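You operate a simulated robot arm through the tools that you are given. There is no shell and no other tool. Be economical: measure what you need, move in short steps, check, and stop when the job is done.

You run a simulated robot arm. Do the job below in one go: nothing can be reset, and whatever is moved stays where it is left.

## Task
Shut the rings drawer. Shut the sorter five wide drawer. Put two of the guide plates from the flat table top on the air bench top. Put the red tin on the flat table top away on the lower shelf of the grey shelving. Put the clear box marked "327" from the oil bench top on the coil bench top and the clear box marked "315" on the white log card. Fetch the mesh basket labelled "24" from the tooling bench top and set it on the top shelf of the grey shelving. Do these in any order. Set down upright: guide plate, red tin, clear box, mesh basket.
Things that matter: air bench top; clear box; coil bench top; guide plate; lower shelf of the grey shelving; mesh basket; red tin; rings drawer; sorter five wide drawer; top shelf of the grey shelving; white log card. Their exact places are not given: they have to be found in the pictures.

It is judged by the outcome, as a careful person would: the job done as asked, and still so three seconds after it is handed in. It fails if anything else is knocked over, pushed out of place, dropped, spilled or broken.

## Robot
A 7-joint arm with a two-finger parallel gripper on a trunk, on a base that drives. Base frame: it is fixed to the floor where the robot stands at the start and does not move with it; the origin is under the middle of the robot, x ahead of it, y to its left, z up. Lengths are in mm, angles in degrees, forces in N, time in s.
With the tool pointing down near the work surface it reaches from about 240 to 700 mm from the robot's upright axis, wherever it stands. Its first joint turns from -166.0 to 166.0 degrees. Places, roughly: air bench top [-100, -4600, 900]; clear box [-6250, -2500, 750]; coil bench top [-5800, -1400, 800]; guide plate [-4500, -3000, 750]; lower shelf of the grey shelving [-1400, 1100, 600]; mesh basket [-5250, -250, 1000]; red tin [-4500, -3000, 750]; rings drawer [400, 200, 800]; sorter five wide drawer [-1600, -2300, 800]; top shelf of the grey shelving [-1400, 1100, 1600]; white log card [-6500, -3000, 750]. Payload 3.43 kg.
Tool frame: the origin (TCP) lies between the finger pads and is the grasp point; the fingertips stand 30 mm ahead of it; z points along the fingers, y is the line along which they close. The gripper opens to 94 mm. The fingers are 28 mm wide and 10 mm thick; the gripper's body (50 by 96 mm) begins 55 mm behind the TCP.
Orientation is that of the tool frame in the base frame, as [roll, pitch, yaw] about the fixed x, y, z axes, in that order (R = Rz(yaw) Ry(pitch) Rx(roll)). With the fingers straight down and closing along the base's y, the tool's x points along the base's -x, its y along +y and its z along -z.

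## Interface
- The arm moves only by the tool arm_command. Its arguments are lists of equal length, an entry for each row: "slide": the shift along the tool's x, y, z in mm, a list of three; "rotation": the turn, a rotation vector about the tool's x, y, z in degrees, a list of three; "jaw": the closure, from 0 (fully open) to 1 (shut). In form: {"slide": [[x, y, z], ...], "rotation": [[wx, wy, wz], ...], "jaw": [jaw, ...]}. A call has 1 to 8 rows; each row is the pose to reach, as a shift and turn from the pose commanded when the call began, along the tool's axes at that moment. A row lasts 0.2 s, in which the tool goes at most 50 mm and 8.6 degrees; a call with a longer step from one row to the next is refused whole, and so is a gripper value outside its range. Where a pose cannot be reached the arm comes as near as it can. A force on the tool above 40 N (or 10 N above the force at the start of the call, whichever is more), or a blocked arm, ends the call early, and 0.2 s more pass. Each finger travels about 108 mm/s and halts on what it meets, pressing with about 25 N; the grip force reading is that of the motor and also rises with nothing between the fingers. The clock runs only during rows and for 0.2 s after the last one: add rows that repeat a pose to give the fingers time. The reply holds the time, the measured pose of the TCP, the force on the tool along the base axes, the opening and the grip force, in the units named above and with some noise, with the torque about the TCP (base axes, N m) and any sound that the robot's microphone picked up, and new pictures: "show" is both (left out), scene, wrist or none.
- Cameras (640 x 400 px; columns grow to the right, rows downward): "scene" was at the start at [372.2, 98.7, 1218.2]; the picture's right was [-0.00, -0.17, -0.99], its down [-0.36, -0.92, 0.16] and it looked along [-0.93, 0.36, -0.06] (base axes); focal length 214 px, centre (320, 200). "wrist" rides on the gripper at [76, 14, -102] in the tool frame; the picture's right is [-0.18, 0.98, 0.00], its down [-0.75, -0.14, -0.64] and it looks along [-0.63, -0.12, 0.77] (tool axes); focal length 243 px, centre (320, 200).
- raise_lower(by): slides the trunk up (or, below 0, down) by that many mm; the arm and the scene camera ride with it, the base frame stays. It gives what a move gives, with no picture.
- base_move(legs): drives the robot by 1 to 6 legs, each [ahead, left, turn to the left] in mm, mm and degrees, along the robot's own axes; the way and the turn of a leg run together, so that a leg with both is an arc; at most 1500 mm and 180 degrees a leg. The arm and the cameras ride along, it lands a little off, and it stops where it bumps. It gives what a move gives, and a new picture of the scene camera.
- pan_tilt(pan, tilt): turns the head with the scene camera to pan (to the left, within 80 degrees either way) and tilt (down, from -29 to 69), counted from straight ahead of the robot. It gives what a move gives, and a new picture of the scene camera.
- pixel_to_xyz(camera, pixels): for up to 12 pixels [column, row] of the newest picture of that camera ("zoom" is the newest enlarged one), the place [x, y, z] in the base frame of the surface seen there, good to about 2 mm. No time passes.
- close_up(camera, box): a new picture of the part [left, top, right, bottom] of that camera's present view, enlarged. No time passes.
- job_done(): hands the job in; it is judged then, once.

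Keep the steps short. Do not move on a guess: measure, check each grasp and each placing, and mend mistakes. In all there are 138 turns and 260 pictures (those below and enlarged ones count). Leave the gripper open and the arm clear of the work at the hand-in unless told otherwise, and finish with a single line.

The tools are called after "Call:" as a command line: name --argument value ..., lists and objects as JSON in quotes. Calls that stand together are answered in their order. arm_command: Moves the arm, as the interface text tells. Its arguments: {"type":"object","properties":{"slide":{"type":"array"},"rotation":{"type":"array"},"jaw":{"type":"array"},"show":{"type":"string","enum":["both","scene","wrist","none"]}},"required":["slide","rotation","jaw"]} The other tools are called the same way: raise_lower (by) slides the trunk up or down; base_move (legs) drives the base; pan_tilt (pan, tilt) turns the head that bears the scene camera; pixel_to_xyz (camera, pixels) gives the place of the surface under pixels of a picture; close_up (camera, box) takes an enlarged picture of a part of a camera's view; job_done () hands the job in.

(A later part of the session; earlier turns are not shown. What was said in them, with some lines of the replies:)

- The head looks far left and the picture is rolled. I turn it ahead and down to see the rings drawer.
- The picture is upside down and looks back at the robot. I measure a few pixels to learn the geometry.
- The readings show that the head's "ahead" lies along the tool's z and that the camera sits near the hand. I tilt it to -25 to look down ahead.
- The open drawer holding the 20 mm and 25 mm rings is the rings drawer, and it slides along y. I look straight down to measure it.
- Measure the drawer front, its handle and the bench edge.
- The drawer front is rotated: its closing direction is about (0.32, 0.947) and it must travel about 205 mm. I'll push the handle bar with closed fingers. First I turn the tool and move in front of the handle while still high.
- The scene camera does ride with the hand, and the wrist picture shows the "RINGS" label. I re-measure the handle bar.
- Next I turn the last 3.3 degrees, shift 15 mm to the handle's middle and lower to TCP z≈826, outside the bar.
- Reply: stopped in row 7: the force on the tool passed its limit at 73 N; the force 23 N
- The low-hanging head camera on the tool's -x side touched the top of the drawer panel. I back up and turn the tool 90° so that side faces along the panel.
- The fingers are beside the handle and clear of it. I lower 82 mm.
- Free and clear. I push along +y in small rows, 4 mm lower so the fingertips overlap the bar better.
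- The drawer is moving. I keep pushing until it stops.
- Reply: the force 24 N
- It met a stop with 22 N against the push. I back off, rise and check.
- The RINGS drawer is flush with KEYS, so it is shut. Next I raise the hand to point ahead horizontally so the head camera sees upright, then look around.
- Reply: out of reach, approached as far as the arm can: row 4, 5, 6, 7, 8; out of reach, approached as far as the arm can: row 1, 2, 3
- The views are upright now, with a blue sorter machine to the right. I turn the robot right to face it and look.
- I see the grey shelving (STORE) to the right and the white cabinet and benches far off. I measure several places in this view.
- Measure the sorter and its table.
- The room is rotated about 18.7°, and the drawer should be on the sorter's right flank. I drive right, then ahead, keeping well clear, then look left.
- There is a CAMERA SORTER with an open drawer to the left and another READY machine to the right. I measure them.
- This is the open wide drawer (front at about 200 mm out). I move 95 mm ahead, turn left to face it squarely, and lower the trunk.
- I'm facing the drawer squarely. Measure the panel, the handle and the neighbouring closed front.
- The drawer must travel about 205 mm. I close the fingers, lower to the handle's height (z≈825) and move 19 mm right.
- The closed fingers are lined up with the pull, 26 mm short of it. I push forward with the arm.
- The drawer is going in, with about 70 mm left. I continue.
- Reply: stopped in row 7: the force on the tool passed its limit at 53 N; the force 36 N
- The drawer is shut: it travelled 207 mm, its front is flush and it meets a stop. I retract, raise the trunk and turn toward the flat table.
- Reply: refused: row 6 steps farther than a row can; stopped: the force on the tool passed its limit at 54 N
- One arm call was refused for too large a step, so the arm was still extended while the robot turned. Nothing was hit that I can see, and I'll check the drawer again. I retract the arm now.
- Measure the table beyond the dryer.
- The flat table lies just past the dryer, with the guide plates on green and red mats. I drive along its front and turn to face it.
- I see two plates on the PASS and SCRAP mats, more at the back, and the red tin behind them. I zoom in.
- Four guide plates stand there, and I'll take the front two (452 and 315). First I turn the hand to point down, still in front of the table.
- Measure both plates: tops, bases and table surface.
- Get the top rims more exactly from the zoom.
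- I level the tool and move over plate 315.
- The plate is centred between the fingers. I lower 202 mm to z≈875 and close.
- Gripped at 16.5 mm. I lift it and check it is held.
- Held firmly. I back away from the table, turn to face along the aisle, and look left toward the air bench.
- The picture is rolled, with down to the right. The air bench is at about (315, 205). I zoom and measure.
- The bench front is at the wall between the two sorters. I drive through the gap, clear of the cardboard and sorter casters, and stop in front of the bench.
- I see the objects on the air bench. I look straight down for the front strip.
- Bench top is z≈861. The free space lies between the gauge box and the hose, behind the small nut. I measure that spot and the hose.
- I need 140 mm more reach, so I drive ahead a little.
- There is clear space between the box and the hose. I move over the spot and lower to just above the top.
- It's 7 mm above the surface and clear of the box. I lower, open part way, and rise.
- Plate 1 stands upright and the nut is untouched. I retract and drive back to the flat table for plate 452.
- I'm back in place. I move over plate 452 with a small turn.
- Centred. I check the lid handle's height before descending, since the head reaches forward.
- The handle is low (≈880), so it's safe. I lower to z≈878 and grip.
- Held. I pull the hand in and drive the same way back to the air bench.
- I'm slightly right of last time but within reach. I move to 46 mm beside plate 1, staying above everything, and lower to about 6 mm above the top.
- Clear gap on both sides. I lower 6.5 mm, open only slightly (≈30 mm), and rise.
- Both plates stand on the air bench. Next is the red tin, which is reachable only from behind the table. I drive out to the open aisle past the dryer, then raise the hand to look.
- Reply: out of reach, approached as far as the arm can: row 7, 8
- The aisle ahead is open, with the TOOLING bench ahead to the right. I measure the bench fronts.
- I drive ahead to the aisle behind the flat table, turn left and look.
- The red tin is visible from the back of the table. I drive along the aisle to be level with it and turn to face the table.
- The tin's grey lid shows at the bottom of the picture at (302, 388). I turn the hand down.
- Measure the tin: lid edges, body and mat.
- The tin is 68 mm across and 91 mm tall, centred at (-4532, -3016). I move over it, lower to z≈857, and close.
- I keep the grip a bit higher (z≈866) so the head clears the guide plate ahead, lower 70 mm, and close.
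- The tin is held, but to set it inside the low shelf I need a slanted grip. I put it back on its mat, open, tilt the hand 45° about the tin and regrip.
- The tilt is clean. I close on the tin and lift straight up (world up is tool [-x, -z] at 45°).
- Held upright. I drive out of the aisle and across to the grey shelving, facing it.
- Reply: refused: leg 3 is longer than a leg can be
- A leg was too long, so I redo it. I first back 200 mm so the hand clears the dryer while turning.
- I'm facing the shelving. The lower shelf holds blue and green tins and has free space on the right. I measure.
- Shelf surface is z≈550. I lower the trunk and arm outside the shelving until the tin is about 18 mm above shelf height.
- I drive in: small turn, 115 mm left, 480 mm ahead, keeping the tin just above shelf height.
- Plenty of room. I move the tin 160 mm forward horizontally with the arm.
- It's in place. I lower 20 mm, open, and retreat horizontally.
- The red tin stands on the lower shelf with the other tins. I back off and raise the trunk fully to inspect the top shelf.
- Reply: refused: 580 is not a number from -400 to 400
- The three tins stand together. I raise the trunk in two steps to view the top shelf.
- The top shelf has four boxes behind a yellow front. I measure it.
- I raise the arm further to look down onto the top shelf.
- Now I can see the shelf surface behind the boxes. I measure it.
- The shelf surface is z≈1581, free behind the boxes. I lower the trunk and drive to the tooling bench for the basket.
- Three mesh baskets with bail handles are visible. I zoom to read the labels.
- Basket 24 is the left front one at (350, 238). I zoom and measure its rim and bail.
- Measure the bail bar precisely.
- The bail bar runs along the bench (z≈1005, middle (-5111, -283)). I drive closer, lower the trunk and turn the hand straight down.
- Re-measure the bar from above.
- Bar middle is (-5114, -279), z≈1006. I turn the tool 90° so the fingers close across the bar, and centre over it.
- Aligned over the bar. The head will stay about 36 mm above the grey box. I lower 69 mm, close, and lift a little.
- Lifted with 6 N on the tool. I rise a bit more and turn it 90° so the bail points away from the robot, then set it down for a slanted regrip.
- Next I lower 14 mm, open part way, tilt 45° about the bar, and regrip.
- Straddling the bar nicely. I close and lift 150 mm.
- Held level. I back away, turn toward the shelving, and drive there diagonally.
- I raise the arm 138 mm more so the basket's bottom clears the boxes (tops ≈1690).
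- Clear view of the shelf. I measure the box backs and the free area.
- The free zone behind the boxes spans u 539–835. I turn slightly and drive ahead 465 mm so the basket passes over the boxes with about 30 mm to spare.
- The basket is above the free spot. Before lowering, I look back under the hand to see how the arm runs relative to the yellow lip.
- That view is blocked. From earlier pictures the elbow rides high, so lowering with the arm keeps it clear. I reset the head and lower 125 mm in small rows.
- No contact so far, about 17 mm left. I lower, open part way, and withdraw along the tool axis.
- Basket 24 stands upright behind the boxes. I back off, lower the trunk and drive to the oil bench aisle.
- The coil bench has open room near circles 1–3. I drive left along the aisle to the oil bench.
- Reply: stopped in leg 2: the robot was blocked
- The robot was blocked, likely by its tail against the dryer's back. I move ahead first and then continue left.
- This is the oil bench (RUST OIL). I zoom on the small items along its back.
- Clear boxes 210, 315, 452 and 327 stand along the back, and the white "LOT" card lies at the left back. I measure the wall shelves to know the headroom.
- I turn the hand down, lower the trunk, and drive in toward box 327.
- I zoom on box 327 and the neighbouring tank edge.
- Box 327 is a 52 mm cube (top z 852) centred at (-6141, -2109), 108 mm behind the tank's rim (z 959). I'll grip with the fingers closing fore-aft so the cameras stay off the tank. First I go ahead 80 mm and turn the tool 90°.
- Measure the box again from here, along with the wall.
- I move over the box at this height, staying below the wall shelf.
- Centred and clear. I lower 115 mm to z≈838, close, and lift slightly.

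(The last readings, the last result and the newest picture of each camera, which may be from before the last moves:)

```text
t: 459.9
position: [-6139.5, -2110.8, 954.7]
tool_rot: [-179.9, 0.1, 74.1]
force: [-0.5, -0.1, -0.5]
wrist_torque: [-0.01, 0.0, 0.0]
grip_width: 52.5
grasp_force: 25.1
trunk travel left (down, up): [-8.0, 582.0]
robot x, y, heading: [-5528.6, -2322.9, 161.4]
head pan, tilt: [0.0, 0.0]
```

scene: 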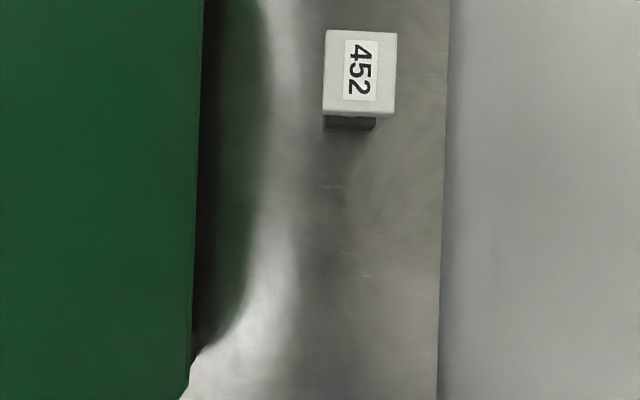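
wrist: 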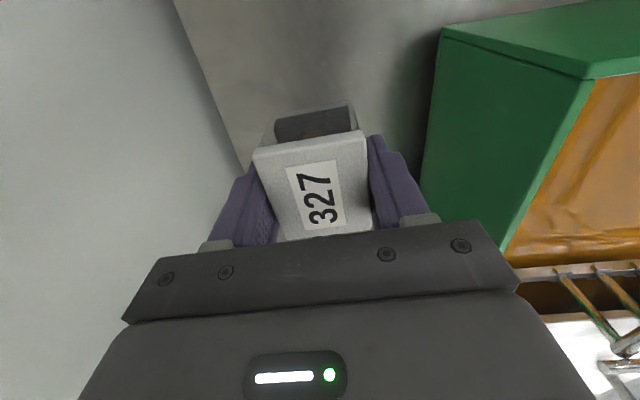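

Held. I lift above the tank, pull back, and drive to the coil bench.

Call:
arm_command --slide '[[0, 0, -40], [0, 0, -80], [0, 0, -118], [0, 43, -118], [0, 86, -118], [0, 129, -118], [0, 172, -118]]' --rotation '[[0, 0, 0], [0, 0, 0], [0, 0, 0], [0, 0, 0], [0, 0, 0], [0, 0, 0], [0, 0, 0]]' --jaw '[1, 1, 1, 1, 1, 1, 1]' --show "none"

Call:
base_move --legs '[[-250, 0, 0], [0, -950, 0]]'

```text
t: 461.5
position: [-5974.0, -2157.7, 1070.4]
tool_rot: [-179.9, 0.1, 74.0]
force: [-0.3, 1.1, -0.5]
wrist_torque: [-0.02, 0.0, -0.01]
grip_width: 53.1
grasp_force: 24.4
trunk travel left (down, up): [-8.0, 582.0]
robot x, y, heading: [-5525.4, -2320.1, 161.6]
head pan, tilt: [0.0, 0.0]
```

```text
t: 467.9
position: [-5440.9, -1336.4, 1069.8]
tool_rot: [-179.9, 0.0, 74.7]
force: [0.2, -0.9, -0.4]
wrist_torque: [-0.03, 0.01, 0.01]
grip_width: 53.0
grasp_force: 24.8
trunk travel left (down, up): [-8.0, 582.0]
robot x, y, heading: [-4995.0, -1496.6, 161.8]
head pan, tilt: [0.0, 0.0]
```

scene: 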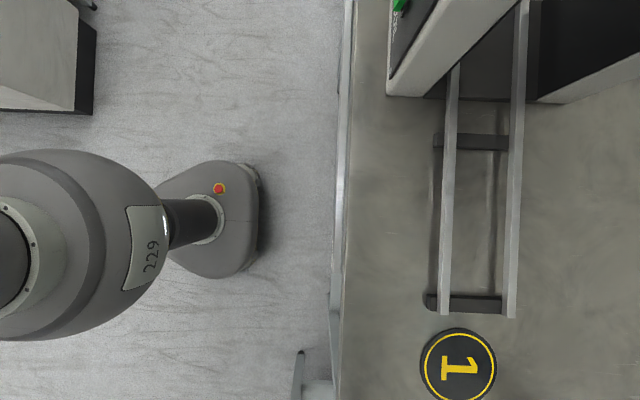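

The coil bench front strip is free between the edge and the rails. I measure the spot at (388, 250).

Call:
pixel_to_xyz --camera "scene" --pixels '[[388, 250], [350, 250], [428, 250], [388, 330], [444, 200], [425, 360], [590, 250]]'

```text
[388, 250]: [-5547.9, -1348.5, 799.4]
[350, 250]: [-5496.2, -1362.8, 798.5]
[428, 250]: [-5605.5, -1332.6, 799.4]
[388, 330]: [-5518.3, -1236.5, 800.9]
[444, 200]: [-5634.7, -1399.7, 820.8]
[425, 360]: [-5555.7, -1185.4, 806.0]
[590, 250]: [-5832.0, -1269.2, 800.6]
```

I move to (-5545, -1349) and lower to about 6 mm above the surface.

Call:
arm_command --slide '[[-20, -48, 20], [-39.6, -97, 40], [-39.6, -97, 85], [-39.6, -97, 130], [-39.6, -97, 175], [-39.6, -97, 215], [-39.6, -97, 226]]' --rotation '[[0, 0, 0], [0, 0, 0], [0, 0, 0], [0, 0, 0], [0, 0, 0], [0, 0, 0], [0, 0, 0]]' --jaw '[1, 1, 1, 1, 1, 1, 1]'

```text
refused: row 1 steps farther than a row can; nothing moved
```

Call:
arm_command --slide '[[-14, -33, 15], [-28, -66, 40], [-39.6, -97, 70], [-39.6, -97, 115], [-39.6, -97, 160], [-39.6, -97, 200], [-39.6, -97, 226]]' --rotation '[[0, 0, 0], [0, 0, 0], [0, 0, 0], [0, 0, 0], [0, 0, 0], [0, 0, 0], [0, 0, 0]]' --jaw '[1, 1, 1, 1, 1, 1, 1]'

```text
t: 469.5
position: [-5545.7, -1351.5, 842.7]
tool_rot: [-179.7, 0.0, 74.5]
force: [0.7, 0.2, -0.2]
wrist_torque: [-0.01, -0.01, 0.01]
grip_width: 52.6
grasp_force: 24.6
trunk travel left (down, up): [-8.0, 582.0]
robot x, y, heading: [-4991.8, -1496.0, 162.1]
head pan, tilt: [0.0, 0.0]
```

scene: 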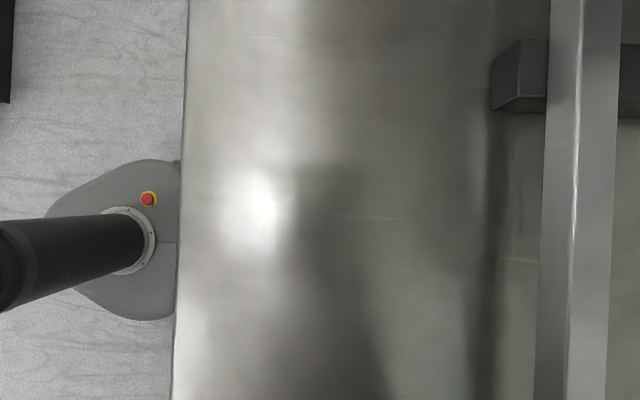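
wrist: 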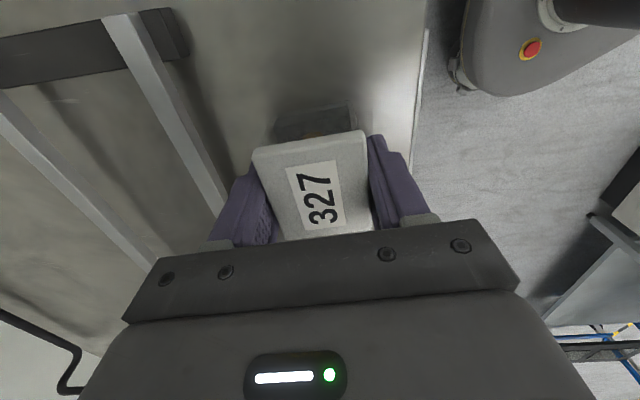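

It's 5 mm above the bench. I set it down, open a little, and rise.

Call:
arm_command --slide '[[0, 0, 3], [0, 0, 5.3], [0, 0, 5.3], [0, 0, 5.3], [0, 0, -30], [0, 0, -75], [0, 0, -120], [0, 0, -165]]' --rotation '[[0, 0, 0], [0, 0, 0], [0, 0, 0], [0, 0, 0], [0, 0, 0], [0, 0, 0], [0, 0, 0], [0, 0, 0]]' --jaw '[1, 1, 0.5, 0.25, 0.25, 0.25, 0.25, 0]'

```text
t: 471.3
position: [-5544.9, -1349.3, 1010.9]
tool_rot: [-179.8, 0.2, 74.6]
force: [-0.4, 0.8, -0.5]
wrist_torque: [-0.01, 0.01, 0.0]
grip_width: 94.1
grasp_force: 0.2
trunk travel left (down, up): [-8.0, 582.0]
robot x, y, heading: [-4995.3, -1495.2, 162.0]
head pan, tilt: [0.0, 0.0]
```

scene: 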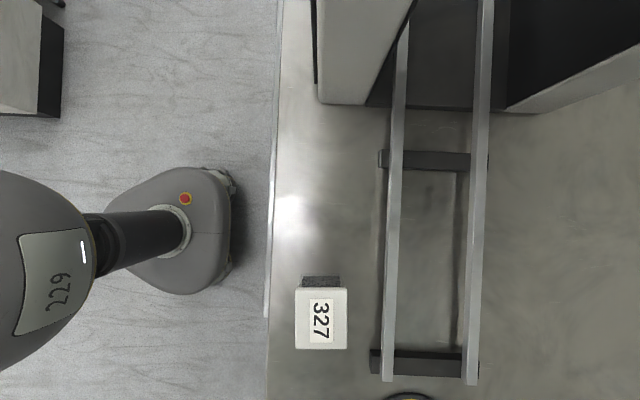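
wrist: 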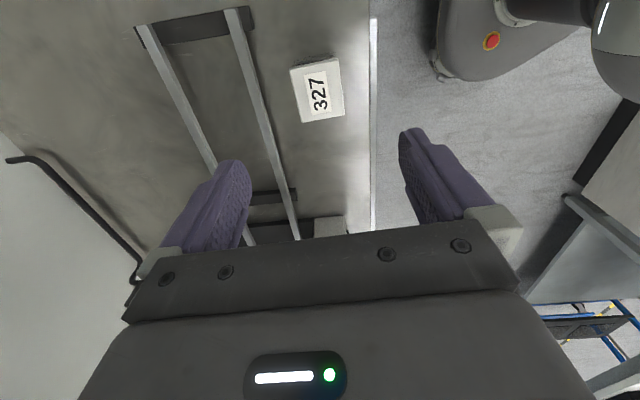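

Box 327 stands on the coil bench. I retract and drive back left to box 315.

Call:
arm_command --slide '[[14, 33, -15], [28, 66, -40], [39.6, 97, -65]]' --rotation '[[0, 0, 0], [0, 0, 0], [0, 0, 0]]' --jaw '[0, 0, 0]' --show "none"

Call:
base_move --legs '[[0, 1470, 0]]'

Call:
pan_tilt --pan -40 --tilt 0

```text
t: 472.1
position: [-5439.5, -1338.1, 1075.4]
tool_rot: [-179.9, 0.1, 74.7]
force: [-0.5, 0.1, -0.1]
wrist_torque: [-0.01, -0.03, 0.01]
grip_width: 94.1
grasp_force: 0.1
trunk travel left (down, up): [-8.0, 582.0]
robot x, y, heading: [-4991.7, -1494.8, 161.8]
head pan, tilt: [0.0, 0.0]
```

```text
t: 479.4
position: [-5900.8, -2733.6, 1073.3]
tool_rot: [-179.9, 0.1, 74.1]
force: [0.6, -0.7, -0.2]
wrist_torque: [-0.01, -0.03, 0.01]
grip_width: 94.0
grasp_force: 0.0
trunk travel left (down, up): [-8.0, 582.0]
robot x, y, heading: [-5456.0, -2895.7, 161.7]
head pan, tilt: [0.0, 0.0]
```

scene: 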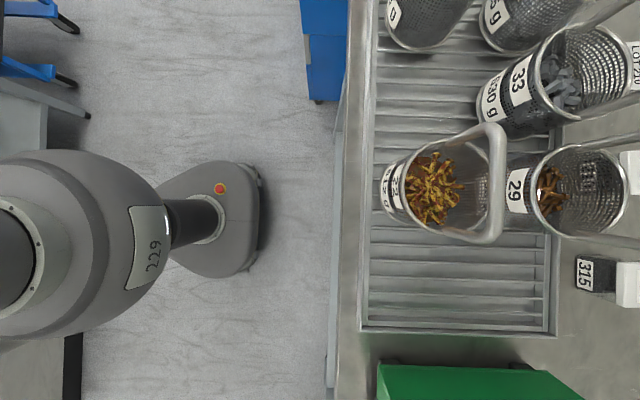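

```text
t: 480.5
position: [-5901.0, -2733.6, 1072.9]
tool_rot: [-179.9, 0.2, 74.1]
force: [-0.5, -0.2, 0.4]
wrist_torque: [-0.03, 0.06, 0.02]
grip_width: 94.1
grasp_force: 0.1
trunk travel left (down, up): [-8.0, 582.0]
robot x, y, heading: [-5453.6, -2895.5, 161.4]
head pan, tilt: [-40.0, 0.0]
```

scene: 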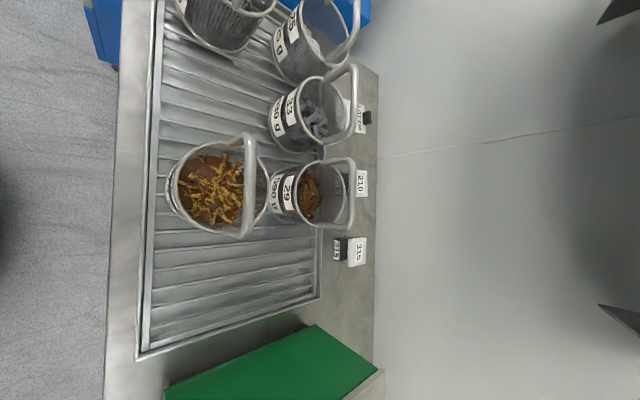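

I see box 315, basket bails in front, and the card with its black weight at the back. I zoom and measure.

Call:
close_up --camera "scene" --box '[250, 60, 400, 280]'

Call:
pixel_to_xyz --camera "scene" --pixels '[[357, 252], [349, 240], [349, 264], [365, 240], [365, 264], [361, 184], [352, 185], [352, 95], [248, 180], [367, 117], [362, 105], [372, 330]]'

```text
1.82 times, centred on (325, 170) of scene
```

zoom: 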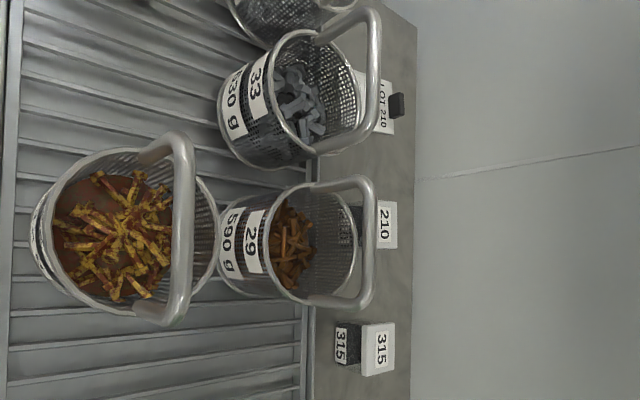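

```text
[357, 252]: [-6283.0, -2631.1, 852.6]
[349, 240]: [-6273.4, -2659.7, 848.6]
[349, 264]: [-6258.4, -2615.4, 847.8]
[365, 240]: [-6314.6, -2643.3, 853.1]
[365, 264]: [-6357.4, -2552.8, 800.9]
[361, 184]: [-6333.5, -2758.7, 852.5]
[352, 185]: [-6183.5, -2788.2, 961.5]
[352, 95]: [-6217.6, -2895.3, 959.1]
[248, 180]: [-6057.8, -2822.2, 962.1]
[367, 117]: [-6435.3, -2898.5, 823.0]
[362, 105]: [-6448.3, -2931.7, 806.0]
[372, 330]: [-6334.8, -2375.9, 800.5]
```

I'll use a leaning grip here: fingers closing sideways and the hand tilted toward the robot to stay clear of the wall shelf. I turn the tool back to straight and look ahead.

Call:
arm_command --slide '[[0, 0, 0], [0, 0, 0], [0, 0, 0], [0, 0, 0], [0, 0, 0], [0, 0, 0], [0, 0, 0], [0, 0, 0]]' --rotation '[[0, 0, 8.5], [0, 0, 17], [0, 0, 25.5], [0, 0, 34], [0, 0, 42.5], [0, 0, 51], [0, 0, 59.5], [0, 0, 68]]' --jaw '[0, 0, 0, 0, 0, 0, 0, 0]' --show "none"

Call:
arm_command --slide '[[0, 0, 0], [0, 0, 0], [0, 0, 0]]' --rotation '[[0, 0, 8], [0, 0, 16], [0, 0, 24]]' --jaw '[0, 0, 0]' --show "none"

Call:
base_move --legs '[[130, 0, 0]]'

Call:
pan_tilt --pan 25 --tilt -29

```text
t: 482.3
position: [-5900.8, -2735.1, 1073.2]
tool_rot: [179.9, 0.1, 5.9]
force: [0.1, 0.5, 0.0]
wrist_torque: [0.07, 0.0, 0.0]
grip_width: 94.2
grasp_force: 0.0
trunk travel left (down, up): [-8.0, 582.0]
robot x, y, heading: [-5454.4, -2896.8, 161.4]
head pan, tilt: [-40.0, 0.0]
```

```text
t: 483.1
position: [-5901.1, -2732.9, 1073.9]
tool_rot: [179.9, 0.1, -18.1]
force: [-0.1, -0.3, -0.6]
wrist_torque: [0.01, 0.01, -0.03]
grip_width: 93.8
grasp_force: 0.1
trunk travel left (down, up): [-8.0, 582.0]
robot x, y, heading: [-5459.1, -2894.8, 161.6]
head pan, tilt: [-40.0, 0.0]
```

```text
t: 484.4
position: [-6025.6, -2691.9, 1074.2]
tool_rot: [179.9, 0.0, -17.9]
force: [0.6, 0.9, -0.6]
wrist_torque: [0.02, 0.0, 0.03]
grip_width: 93.7
grasp_force: 0.1
trunk travel left (down, up): [-8.0, 582.0]
robot x, y, heading: [-5582.2, -2857.3, 161.6]
head pan, tilt: [-40.0, 0.0]
```

scene: 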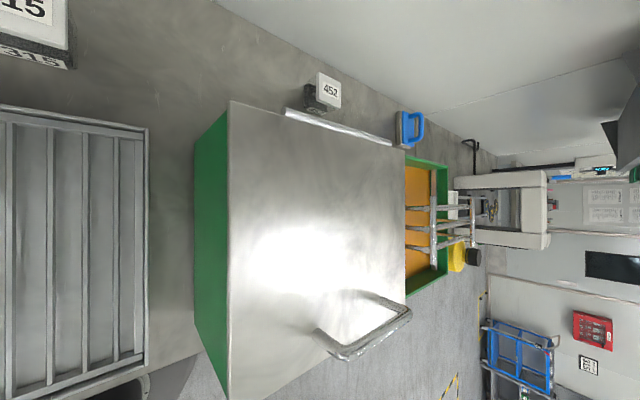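

```text
t: 485.7
position: [-6025.8, -2690.9, 1074.8]
tool_rot: [179.9, 0.0, -18.0]
force: [0.6, 0.2, -0.4]
wrist_torque: [0.01, 0.02, 0.0]
grip_width: 94.1
grasp_force: 0.0
trunk travel left (down, up): [-8.0, 582.0]
robot x, y, heading: [-5581.8, -2854.8, 161.5]
head pan, tilt: [25.0, -28.6]
```

scene: 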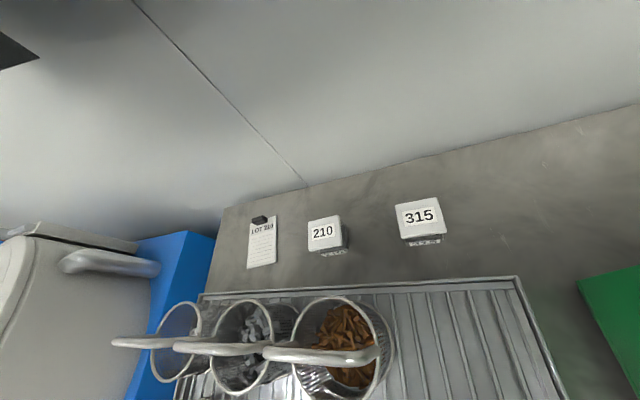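

Excellent view: the white log card (LOT 210) has a black clip at its top. I zoom and measure the card, box 315 and the nearby baskets.

Call:
close_up --camera "scene" --box '[190, 190, 350, 300]'

Call:
pixel_to_xyz --camera "scene" --pixels '[[249, 224], [275, 219], [277, 263], [248, 267], [262, 245], [260, 219], [340, 355], [280, 350], [200, 345], [150, 345], [420, 216], [325, 231]]'

```text
3.64 times, centred on (270, 245) of scene
```

zoom: 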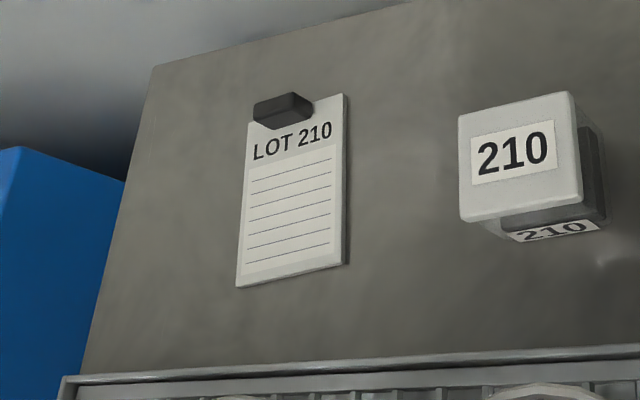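

```text
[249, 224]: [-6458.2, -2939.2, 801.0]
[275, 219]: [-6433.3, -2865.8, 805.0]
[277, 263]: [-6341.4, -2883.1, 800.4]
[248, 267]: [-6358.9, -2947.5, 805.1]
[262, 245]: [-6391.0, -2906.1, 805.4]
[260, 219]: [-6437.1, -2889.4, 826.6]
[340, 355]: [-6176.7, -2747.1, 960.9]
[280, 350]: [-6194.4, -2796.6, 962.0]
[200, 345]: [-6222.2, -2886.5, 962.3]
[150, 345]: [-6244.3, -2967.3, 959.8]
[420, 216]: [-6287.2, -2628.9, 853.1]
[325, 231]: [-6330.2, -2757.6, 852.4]
```

Card: top z 805, free part centred near (-6378, -2905). I drive ahead 110 mm and look straight down.

Call:
base_move --legs '[[110, 0, 0]]'

Call:
pan_tilt --pan 0 --tilt -10

```text
t: 486.9
position: [-6097.6, -2665.8, 1071.9]
tool_rot: [180.0, -0.9, -17.6]
force: [10.8, -4.2, -0.4]
wrist_torque: [0.4, 1.14, 0.42]
grip_width: 94.1
grasp_force: 0.0
trunk travel left (down, up): [-8.0, 582.0]
robot x, y, heading: [-5658.8, -2831.3, 161.1]
head pan, tilt: [25.0, -28.6]
stopped in leg 1: the force on the tool passed its limit at 97 N (the readings are from after the stop); the commanded pose is now the measured one
```

scene: 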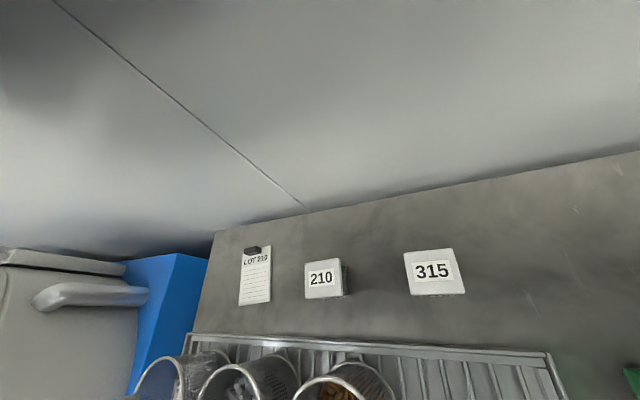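

```text
t: 487.7
position: [-6100.0, -2667.0, 1071.5]
tool_rot: [-180.0, -0.8, -17.6]
force: [0.7, -0.1, 0.1]
wrist_torque: [-0.01, -0.01, 0.02]
grip_width: 94.1
grasp_force: 0.1
trunk travel left (down, up): [-8.0, 582.0]
robot x, y, heading: [-5658.5, -2825.2, 161.6]
head pan, tilt: [0.0, -10.0]
```

scene: 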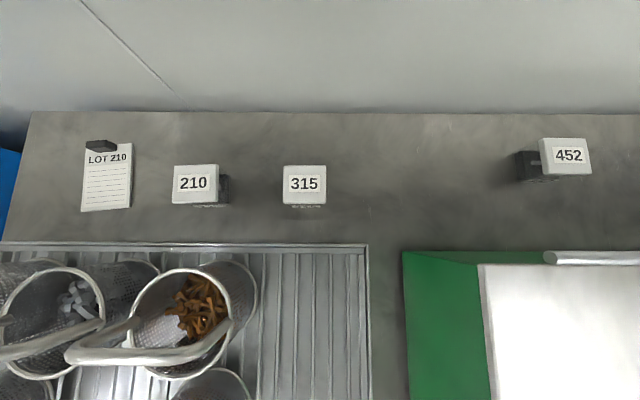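

The tool met something at about z 1180: the head, tilted up, touched the wall shelf's front edge. The robot stopped. I keep the head tucked at tilt 20 from now on, and measure clearances.

Call:
pixel_to_xyz --camera "scene" --pixels '[[304, 184], [285, 168], [325, 168], [283, 203], [325, 204], [405, 255], [430, 350], [228, 328], [255, 310], [300, 60], [107, 180], [100, 146]]'

Call:
pan_tilt --pan 0 --tilt 20

```text
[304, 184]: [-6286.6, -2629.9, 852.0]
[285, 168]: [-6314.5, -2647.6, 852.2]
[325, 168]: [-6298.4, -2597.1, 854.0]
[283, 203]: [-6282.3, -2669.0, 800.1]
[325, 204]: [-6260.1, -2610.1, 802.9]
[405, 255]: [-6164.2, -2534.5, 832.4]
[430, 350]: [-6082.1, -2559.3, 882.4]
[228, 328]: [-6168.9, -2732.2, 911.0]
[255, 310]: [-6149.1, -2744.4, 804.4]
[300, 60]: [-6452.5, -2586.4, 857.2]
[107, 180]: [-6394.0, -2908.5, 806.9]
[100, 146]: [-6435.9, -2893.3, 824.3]
```

```text
t: 488.7
position: [-6099.4, -2666.9, 1072.3]
tool_rot: [180.0, -0.8, -17.5]
force: [-0.4, -0.4, 0.1]
wrist_torque: [-0.06, -0.01, -0.02]
grip_width: 93.9
grasp_force: 0.0
trunk travel left (down, up): [-8.0, 582.0]
robot x, y, heading: [-5659.1, -2828.0, 161.3]
head pan, tilt: [0.0, 20.0]
```

scene: 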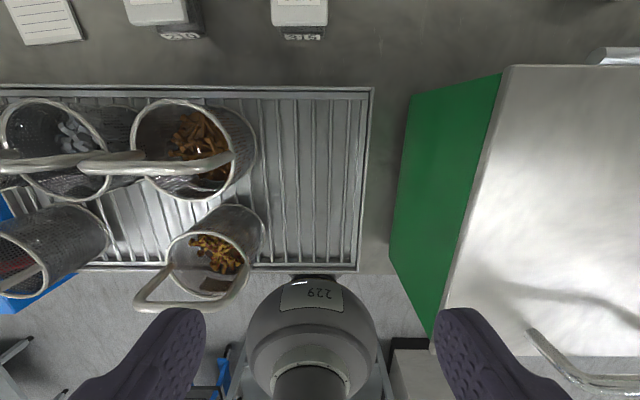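

Wall is at about 170 mm behind the box, so there's room. I level the tool, lower in the free corridor to z≈895, then go forward over box 315.

Call:
arm_command --slide '[[0, 0, 45], [0, 0, 90], [0, 0, 135], [0, 0, 177], [-47, 3, 177], [-95, 8, 177], [-143, 15, 177], [-189.6, 21, 177]]' --rotation '[[0, -0.8, 0], [0, -0.8, 0], [0, -0.8, 0], [0, -0.8, 0], [0, -0.8, 0], [0, -0.8, 0], [0, -0.8, 0], [0, -0.8, 0]]' --jaw '[0, 0, 0, 0, 0, 0, 0, 0]'

```text
t: 490.5
position: [-6284.4, -2628.9, 891.5]
tool_rot: [180.0, -0.1, -17.6]
force: [-0.4, 0.2, -0.4]
wrist_torque: [0.02, 0.02, 0.0]
grip_width: 94.1
grasp_force: 0.1
trunk travel left (down, up): [-8.0, 582.0]
robot x, y, heading: [-5658.2, -2829.9, 161.4]
head pan, tilt: [0.0, 20.0]
```

scene: 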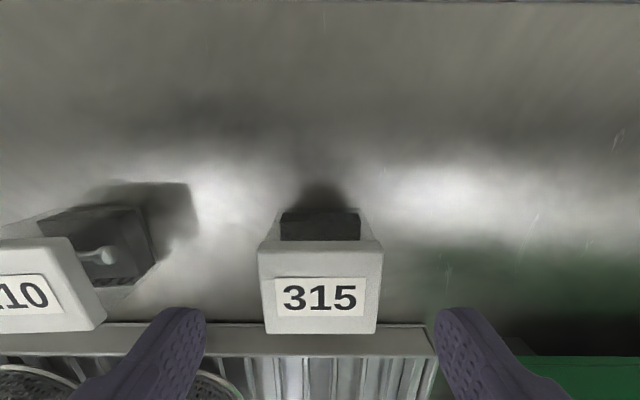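
wrist: 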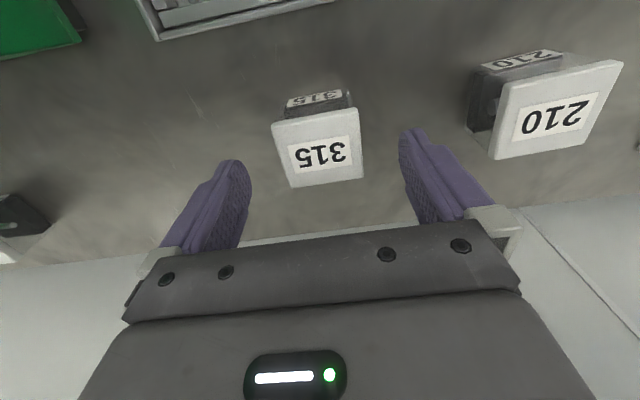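

Centred, with box 210 clear of the finger. I lower 53 mm, grip, and lift 64 mm.

Call:
arm_command --slide '[[0, 0, 30], [0, 0, 53], [0, 0, 53], [0, 0, 53], [0, 0, 53], [0, 0, 40], [0, 0, 10], [0, 0, -12]]' --rotation '[[0, 0, 0], [0, 0, 0], [0, 0, 0], [0, 0, 0], [0, 0, 0], [0, 0, 0], [0, 0, 0], [0, 0, 0]]' --jaw '[0, 0, 0.4, 0.8, 1, 1, 1, 1]'

```text
t: 492.3
position: [-6283.3, -2627.7, 904.7]
tool_rot: [180.0, -0.1, -17.6]
force: [0.2, 0.0, -1.2]
wrist_torque: [0.01, 0.0, 0.01]
grip_width: 58.8
grasp_force: 24.6
trunk travel left (down, up): [-8.0, 582.0]
robot x, y, heading: [-5658.5, -2829.4, 161.5]
head pan, tilt: [0.0, 20.0]
```

scene: 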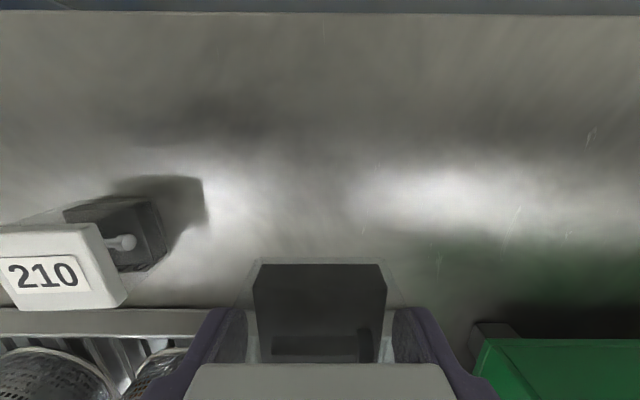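
wrist: 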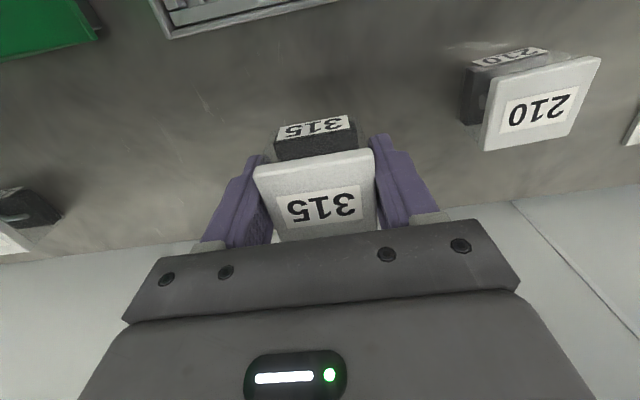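

Held (58.8 mm wide this way). To bring the card into reach without meeting the blue machine on the left, I pull the arm in 45 mm, then shift the base 45 mm ahead and 100 mm left.

Call:
arm_command --slide '[[25, 0, 0], [45, 0, 0]]' --rotation '[[0, 0, 0], [0, 0, 0]]' --jaw '[1, 1]' --show "none"

Call:
base_move --legs '[[45, 0, 0], [0, 100, 0]]'

```text
t: 492.9
position: [-6239.9, -2643.0, 903.0]
tool_rot: [-180.0, -0.2, -17.5]
force: [-0.1, -0.9, -0.8]
wrist_torque: [0.04, -0.01, 0.01]
grip_width: 59.0
grasp_force: 24.9
trunk travel left (down, up): [-8.0, 582.0]
robot x, y, heading: [-5661.1, -2829.8, 161.5]
head pan, tilt: [0.0, 20.0]
```

```text
t: 494.6
position: [-6316.4, -2727.3, 904.7]
tool_rot: [-179.9, -0.1, -17.6]
force: [0.6, -0.3, -0.1]
wrist_torque: [-0.03, -0.04, -0.02]
grip_width: 58.5
grasp_force: 24.7
trunk travel left (down, up): [-8.0, 582.0]
robot x, y, heading: [-5732.4, -2911.4, 161.5]
head pan, tilt: [0.0, 20.0]
```

scene: 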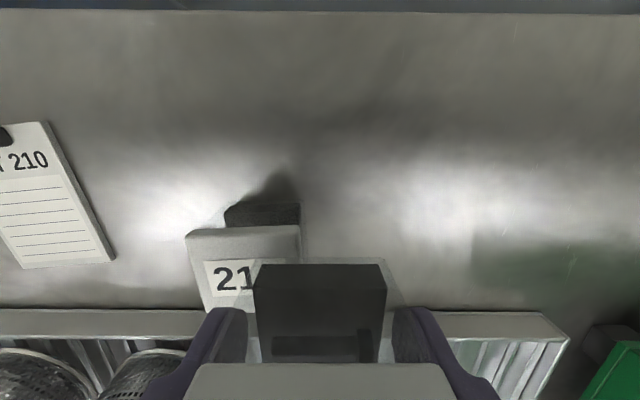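

Next I move 195 mm sideways to over the card at this height.

Call:
arm_command --slide '[[-2, 45, 0], [-5, 90, 0], [-8, 135, 0], [-10, 180, 0], [-10.1, 194.9, 0]]' --rotation '[[0, 0, 0], [0, 0, 0], [0, 0, 0], [0, 0, 0], [0, 0, 0]]' --jaw '[1, 1, 1, 1, 1]'

```text
t: 495.8
position: [-6384.3, -2909.9, 903.1]
tool_rot: [180.0, -0.1, -17.4]
force: [0.1, -0.5, -0.2]
wrist_torque: [0.01, 0.02, -0.02]
grip_width: 58.7
grasp_force: 24.5
trunk travel left (down, up): [-8.0, 582.0]
robot x, y, heading: [-5734.2, -2910.0, 161.4]
head pan, tilt: [0.0, 20.0]
```

scene: 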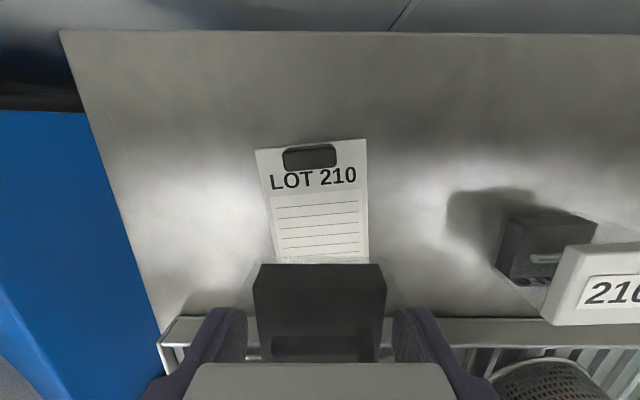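
wrist: 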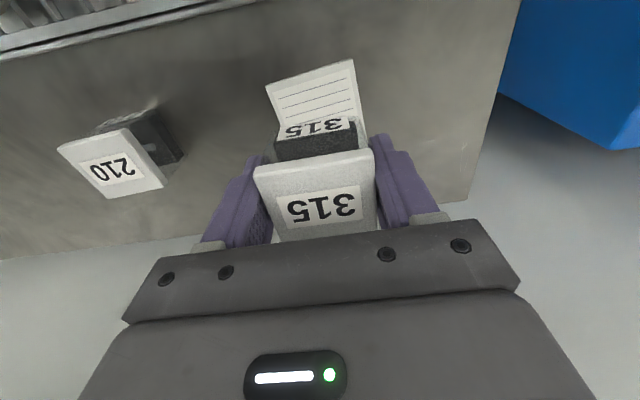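

I measure the card's edges and clip from here to fine-tune.

Call:
pixel_to_xyz --camera "scene" --pixels '[[260, 152], [364, 143], [364, 200], [366, 255], [268, 200], [275, 250], [310, 167], [312, 150], [320, 230]]'

```text
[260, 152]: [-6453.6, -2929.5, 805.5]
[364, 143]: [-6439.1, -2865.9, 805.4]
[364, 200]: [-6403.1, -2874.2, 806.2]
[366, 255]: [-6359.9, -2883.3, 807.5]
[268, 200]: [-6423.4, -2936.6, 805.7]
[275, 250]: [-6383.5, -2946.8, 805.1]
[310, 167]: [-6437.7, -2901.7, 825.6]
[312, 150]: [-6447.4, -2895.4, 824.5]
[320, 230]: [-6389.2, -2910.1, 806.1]
```

The card is rotated about 4.5° from the tool and is otherwise well centred. I turn to match and lower to just above the card.

Call:
arm_command --slide '[[-1, 0, 0], [-2, 0, 20], [-2, 0, 40], [-2, 0, 54]]' --rotation '[[0, 0, -4.4], [0, 0, -4.4], [0, 0, -4.4], [0, 0, -4.4]]' --jaw '[1, 1, 1, 1]'

```text
t: 496.8
position: [-6386.4, -2909.2, 850.9]
tool_rot: [180.0, 0.0, -13.0]
force: [-0.7, 0.3, -0.1]
wrist_torque: [0.02, 0.04, 0.04]
grip_width: 58.7
grasp_force: 25.4
trunk travel left (down, up): [-8.0, 582.0]
robot x, y, heading: [-5733.7, -2912.4, 161.4]
head pan, tilt: [0.0, 20.0]
```

scene: 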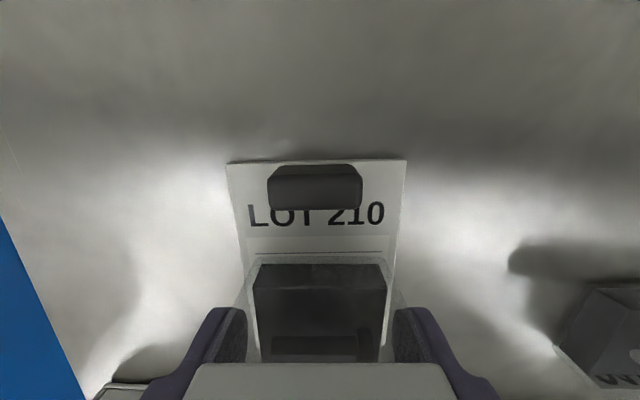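
wrist: 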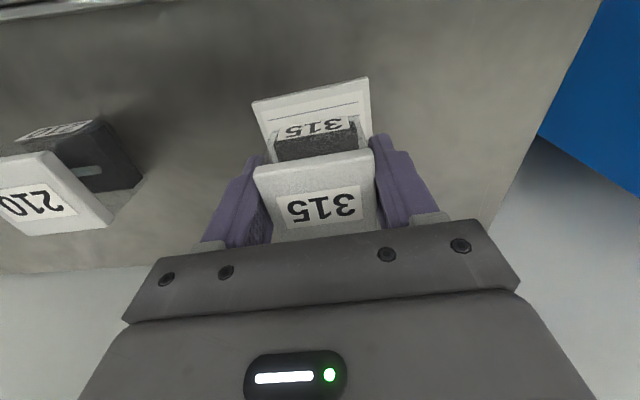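

Well centred on the card. I lower 7.5 mm, open, and rise to z≈903.

Call:
arm_command --slide '[[0, 0, 4], [0, 0, 7.5], [0, 0, 7.5], [0, 0, 7.5], [0, 0, 7.5], [0, 0, -25], [0, 0, -52]]' --rotation '[[0, 0, 0], [0, 0, 0], [0, 0, 0], [0, 0, 0], [0, 0, 0], [0, 0, 0], [0, 0, 0]]' --jaw '[1, 1, 0.6, 0.25, 0.25, 0.25, 0.25]'

```text
t: 498.4
position: [-6384.7, -2908.8, 902.3]
tool_rot: [-179.9, -0.1, -13.1]
force: [-0.1, 0.4, -0.5]
wrist_torque: [0.02, 0.03, 0.02]
grip_width: 70.7
grasp_force: 0.0
trunk travel left (down, up): [-8.0, 582.0]
robot x, y, heading: [-5733.8, -2914.2, 161.7]
head pan, tilt: [0.0, 20.0]
```

scene: 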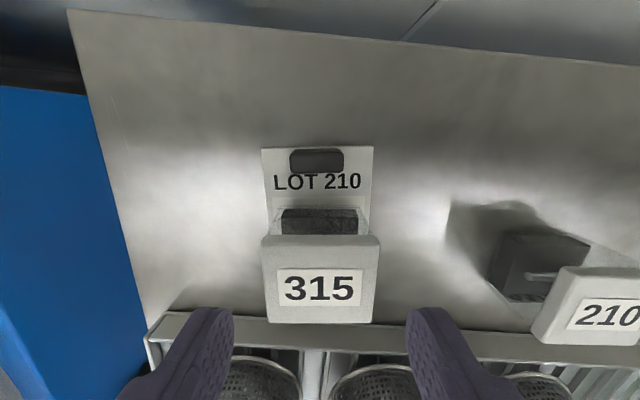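
wrist: 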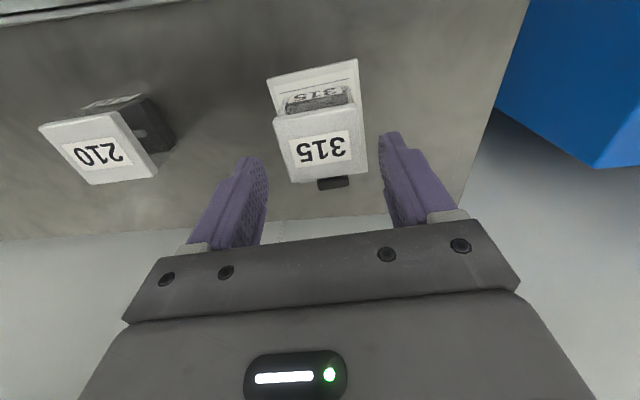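

Box 315 stands upright on the log card. I leave sideways, over box 210 with 20 mm clearance, into the free corridor, then back and up.

Call:
arm_command --slide '[[3.5, -43, -2], [7, -86, -2], [11, -129, -2], [14, -172, -2], [18, -215, -2], [21, -258, -2], [24, -290, -2], [26.6, -321, -2]]' --rotation '[[0, 0, 1], [0, 0, 2], [0, 0, 3], [0, 0, 4.4], [0, 0, 4.4], [0, 0, 4.4], [0, 0, 4.4], [0, 0, 4.4]]' --jaw '[0.25, 0.25, 0.25, 0.25, 0.25, 0.25, 0.25, 0.25]' --show "none"

Call:
arm_command --slide '[[45, 0, 0], [90, 0, 0], [135, 0, 0], [175, 0, 0], [185, 0, -45], [185, 0, -90], [185, 0, -135], [185, 0, -170]]' --rotation '[[0, 0, 0], [0, 0, 0], [0, 0, 0], [0, 0, 0], [0, 0, 0], [0, 0, 0], [0, 0, 0], [0, 0, 0]]' --jaw '[0.25, 0.25, 0.25, 0.25, 0.25, 0.1, 0, 0]' --show "scene"

```text
t: 500.1
position: [-6287.1, -2602.6, 905.1]
tool_rot: [-180.0, 0.1, -17.6]
force: [-0.6, -0.3, -0.6]
wrist_torque: [0.03, 0.0, -0.06]
grip_width: 70.8
grasp_force: 0.1
trunk travel left (down, up): [-8.0, 582.0]
robot x, y, heading: [-5733.2, -2910.6, 161.7]
head pan, tilt: [0.0, 20.0]
```

```text
t: 501.9
position: [-6108.7, -2658.5, 1072.9]
tool_rot: [179.9, -0.1, -17.5]
force: [-0.3, 0.3, 1.2]
wrist_torque: [0.01, 0.0, -0.01]
grip_width: 94.1
grasp_force: 0.1
trunk travel left (down, up): [-8.0, 582.0]
robot x, y, heading: [-5733.9, -2910.5, 161.3]
head pan, tilt: [0.0, 20.0]
```

scene: 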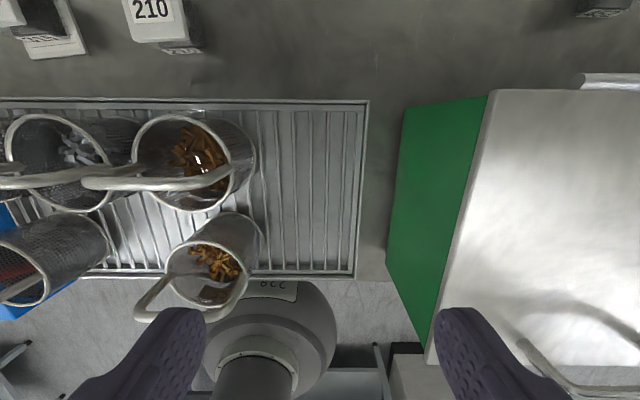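

Everything is placed. I back the base off and take a final look at the oil bench and the wall shelf I touched.

Call:
base_move --legs '[[-330, 0, 0]]'

Call:
arm_command --slide '[[0, 0, -10], [0, 0, -20], [0, 0, -30], [0, 0, -40], [0, 0, -50]]' --rotation '[[0, -8, 0], [0, -16, 0], [0, -24, 0], [0, -32, 0], [0, -40, 0]]' --jaw '[0, 0, 0, 0, 0]' --show "none"

Call:
pan_tilt --pan 0 --tilt -20

```text
t: 504.1
position: [-5793.2, -2764.9, 1073.0]
tool_rot: [179.9, 0.0, -17.4]
force: [0.1, 0.3, 0.3]
wrist_torque: [0.01, -0.01, 0.0]
grip_width: 94.0
grasp_force: 0.2
trunk travel left (down, up): [-8.0, 582.0]
robot x, y, heading: [-5416.8, -3018.8, 161.6]
head pan, tilt: [0.0, 20.0]
```

scene: 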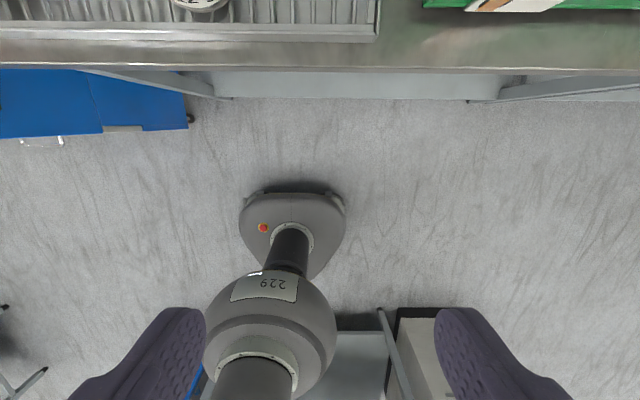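

```text
t: 505.3
position: [-5793.5, -2764.9, 1122.5]
tool_rot: [-179.9, 40.1, -17.5]
force: [-0.2, 0.0, -0.3]
wrist_torque: [-0.02, -0.03, -0.01]
grip_width: 93.8
grasp_force: 0.0
trunk travel left (down, up): [-8.0, 582.0]
robot x, y, heading: [-5418.6, -3017.8, 161.5]
head pan, tilt: [0.0, 20.0]
```

```text
t: 506.4
position: [-5793.7, -2765.4, 1122.6]
tool_rot: [-180.0, 39.9, -17.4]
force: [-0.9, -0.5, -0.6]
wrist_torque: [0.01, 0.0, 0.02]
grip_width: 94.1
grasp_force: 0.1
trunk travel left (down, up): [-8.0, 582.0]
robot x, y, heading: [-5416.5, -3018.0, 161.5]
head pan, tilt: [0.0, -20.0]
```

scene: 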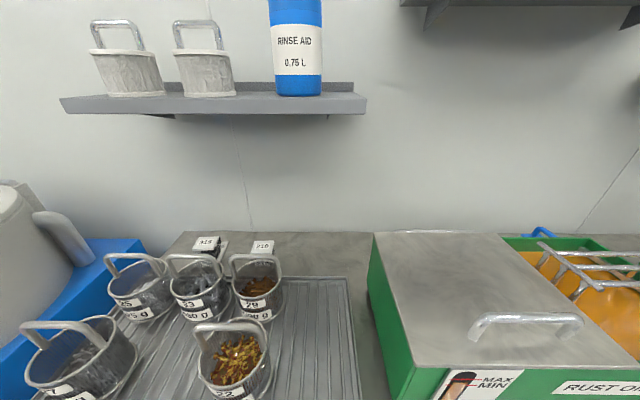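

The shelf items and box 315 on the card look fine. As a last check I drive to where I can see the sorter drawer, since the trunk bumped its handle earlier.

Call:
base_move --legs '[[0, -1480, 0], [0, -200, 0], [0, 0, -90], [0, 0, -80]]'

Call:
pan_tilt --pan 0 --tilt -25

```text
t: 522.4
position: [-4454.2, -1592.3, 1122.8]
tool_rot: [179.9, 40.0, 170.1]
force: [0.1, 0.6, -0.2]
wrist_torque: [-0.04, 0.03, 0.01]
grip_width: 93.8
grasp_force: 0.1
trunk travel left (down, up): [-8.0, 582.0]
robot x, y, heading: [-4859.9, -1393.8, -11.0]
head pan, tilt: [0.0, -20.0]
```

scene: 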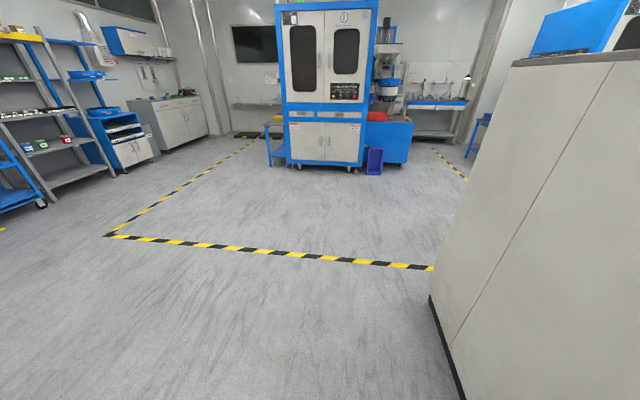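

```text
t: 523.1
position: [-4452.8, -1590.8, 1123.1]
tool_rot: [-180.0, 39.9, 170.0]
force: [-0.3, -0.1, -0.6]
wrist_torque: [-0.01, 0.01, 0.01]
grip_width: 94.1
grasp_force: 0.1
trunk travel left (down, up): [-8.0, 582.0]
robot x, y, heading: [-4863.1, -1392.3, -11.0]
head pan, tilt: [0.0, -25.0]
```

scene: 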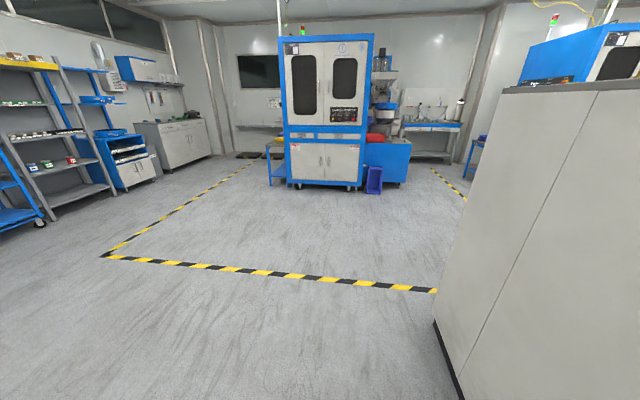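

Call:
close_up --camera "scene" --box '[275, 100, 385, 190]'

Call:
pixel_to_xyz --camera "scene" --pixels '[[302, 135], [330, 137], [355, 137], [340, 150], [310, 160], [437, 320], [445, 290]]'

```text
4.44 times, centred on (330, 145) of scene
```

zoom: 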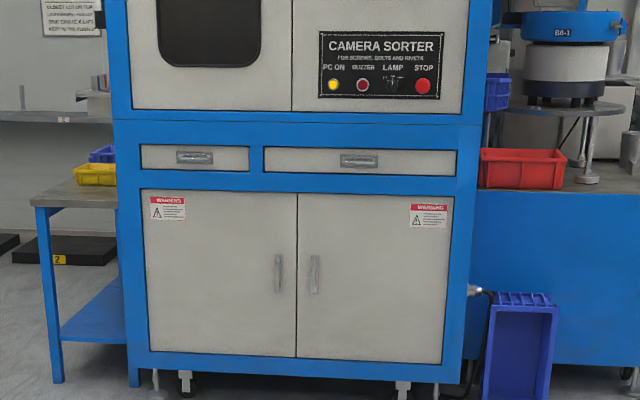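

```text
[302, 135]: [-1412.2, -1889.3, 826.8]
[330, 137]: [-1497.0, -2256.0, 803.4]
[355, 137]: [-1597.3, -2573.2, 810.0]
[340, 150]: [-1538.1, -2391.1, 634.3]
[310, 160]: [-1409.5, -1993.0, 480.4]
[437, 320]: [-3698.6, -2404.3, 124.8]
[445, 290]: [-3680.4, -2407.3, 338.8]
```

The wide drawer is flush, the gripper is open and the arm is clear. I hand in.

Call:
job_done

```text
The job is handed in.
```

The job is handed in with every item done: both drawers shut, and the two guide plates, red tin, boxes 327 and 315 and basket 24 set upright in their places; the robot bumped the dryer's back and a wall shelf edge once each, with no visible damage.
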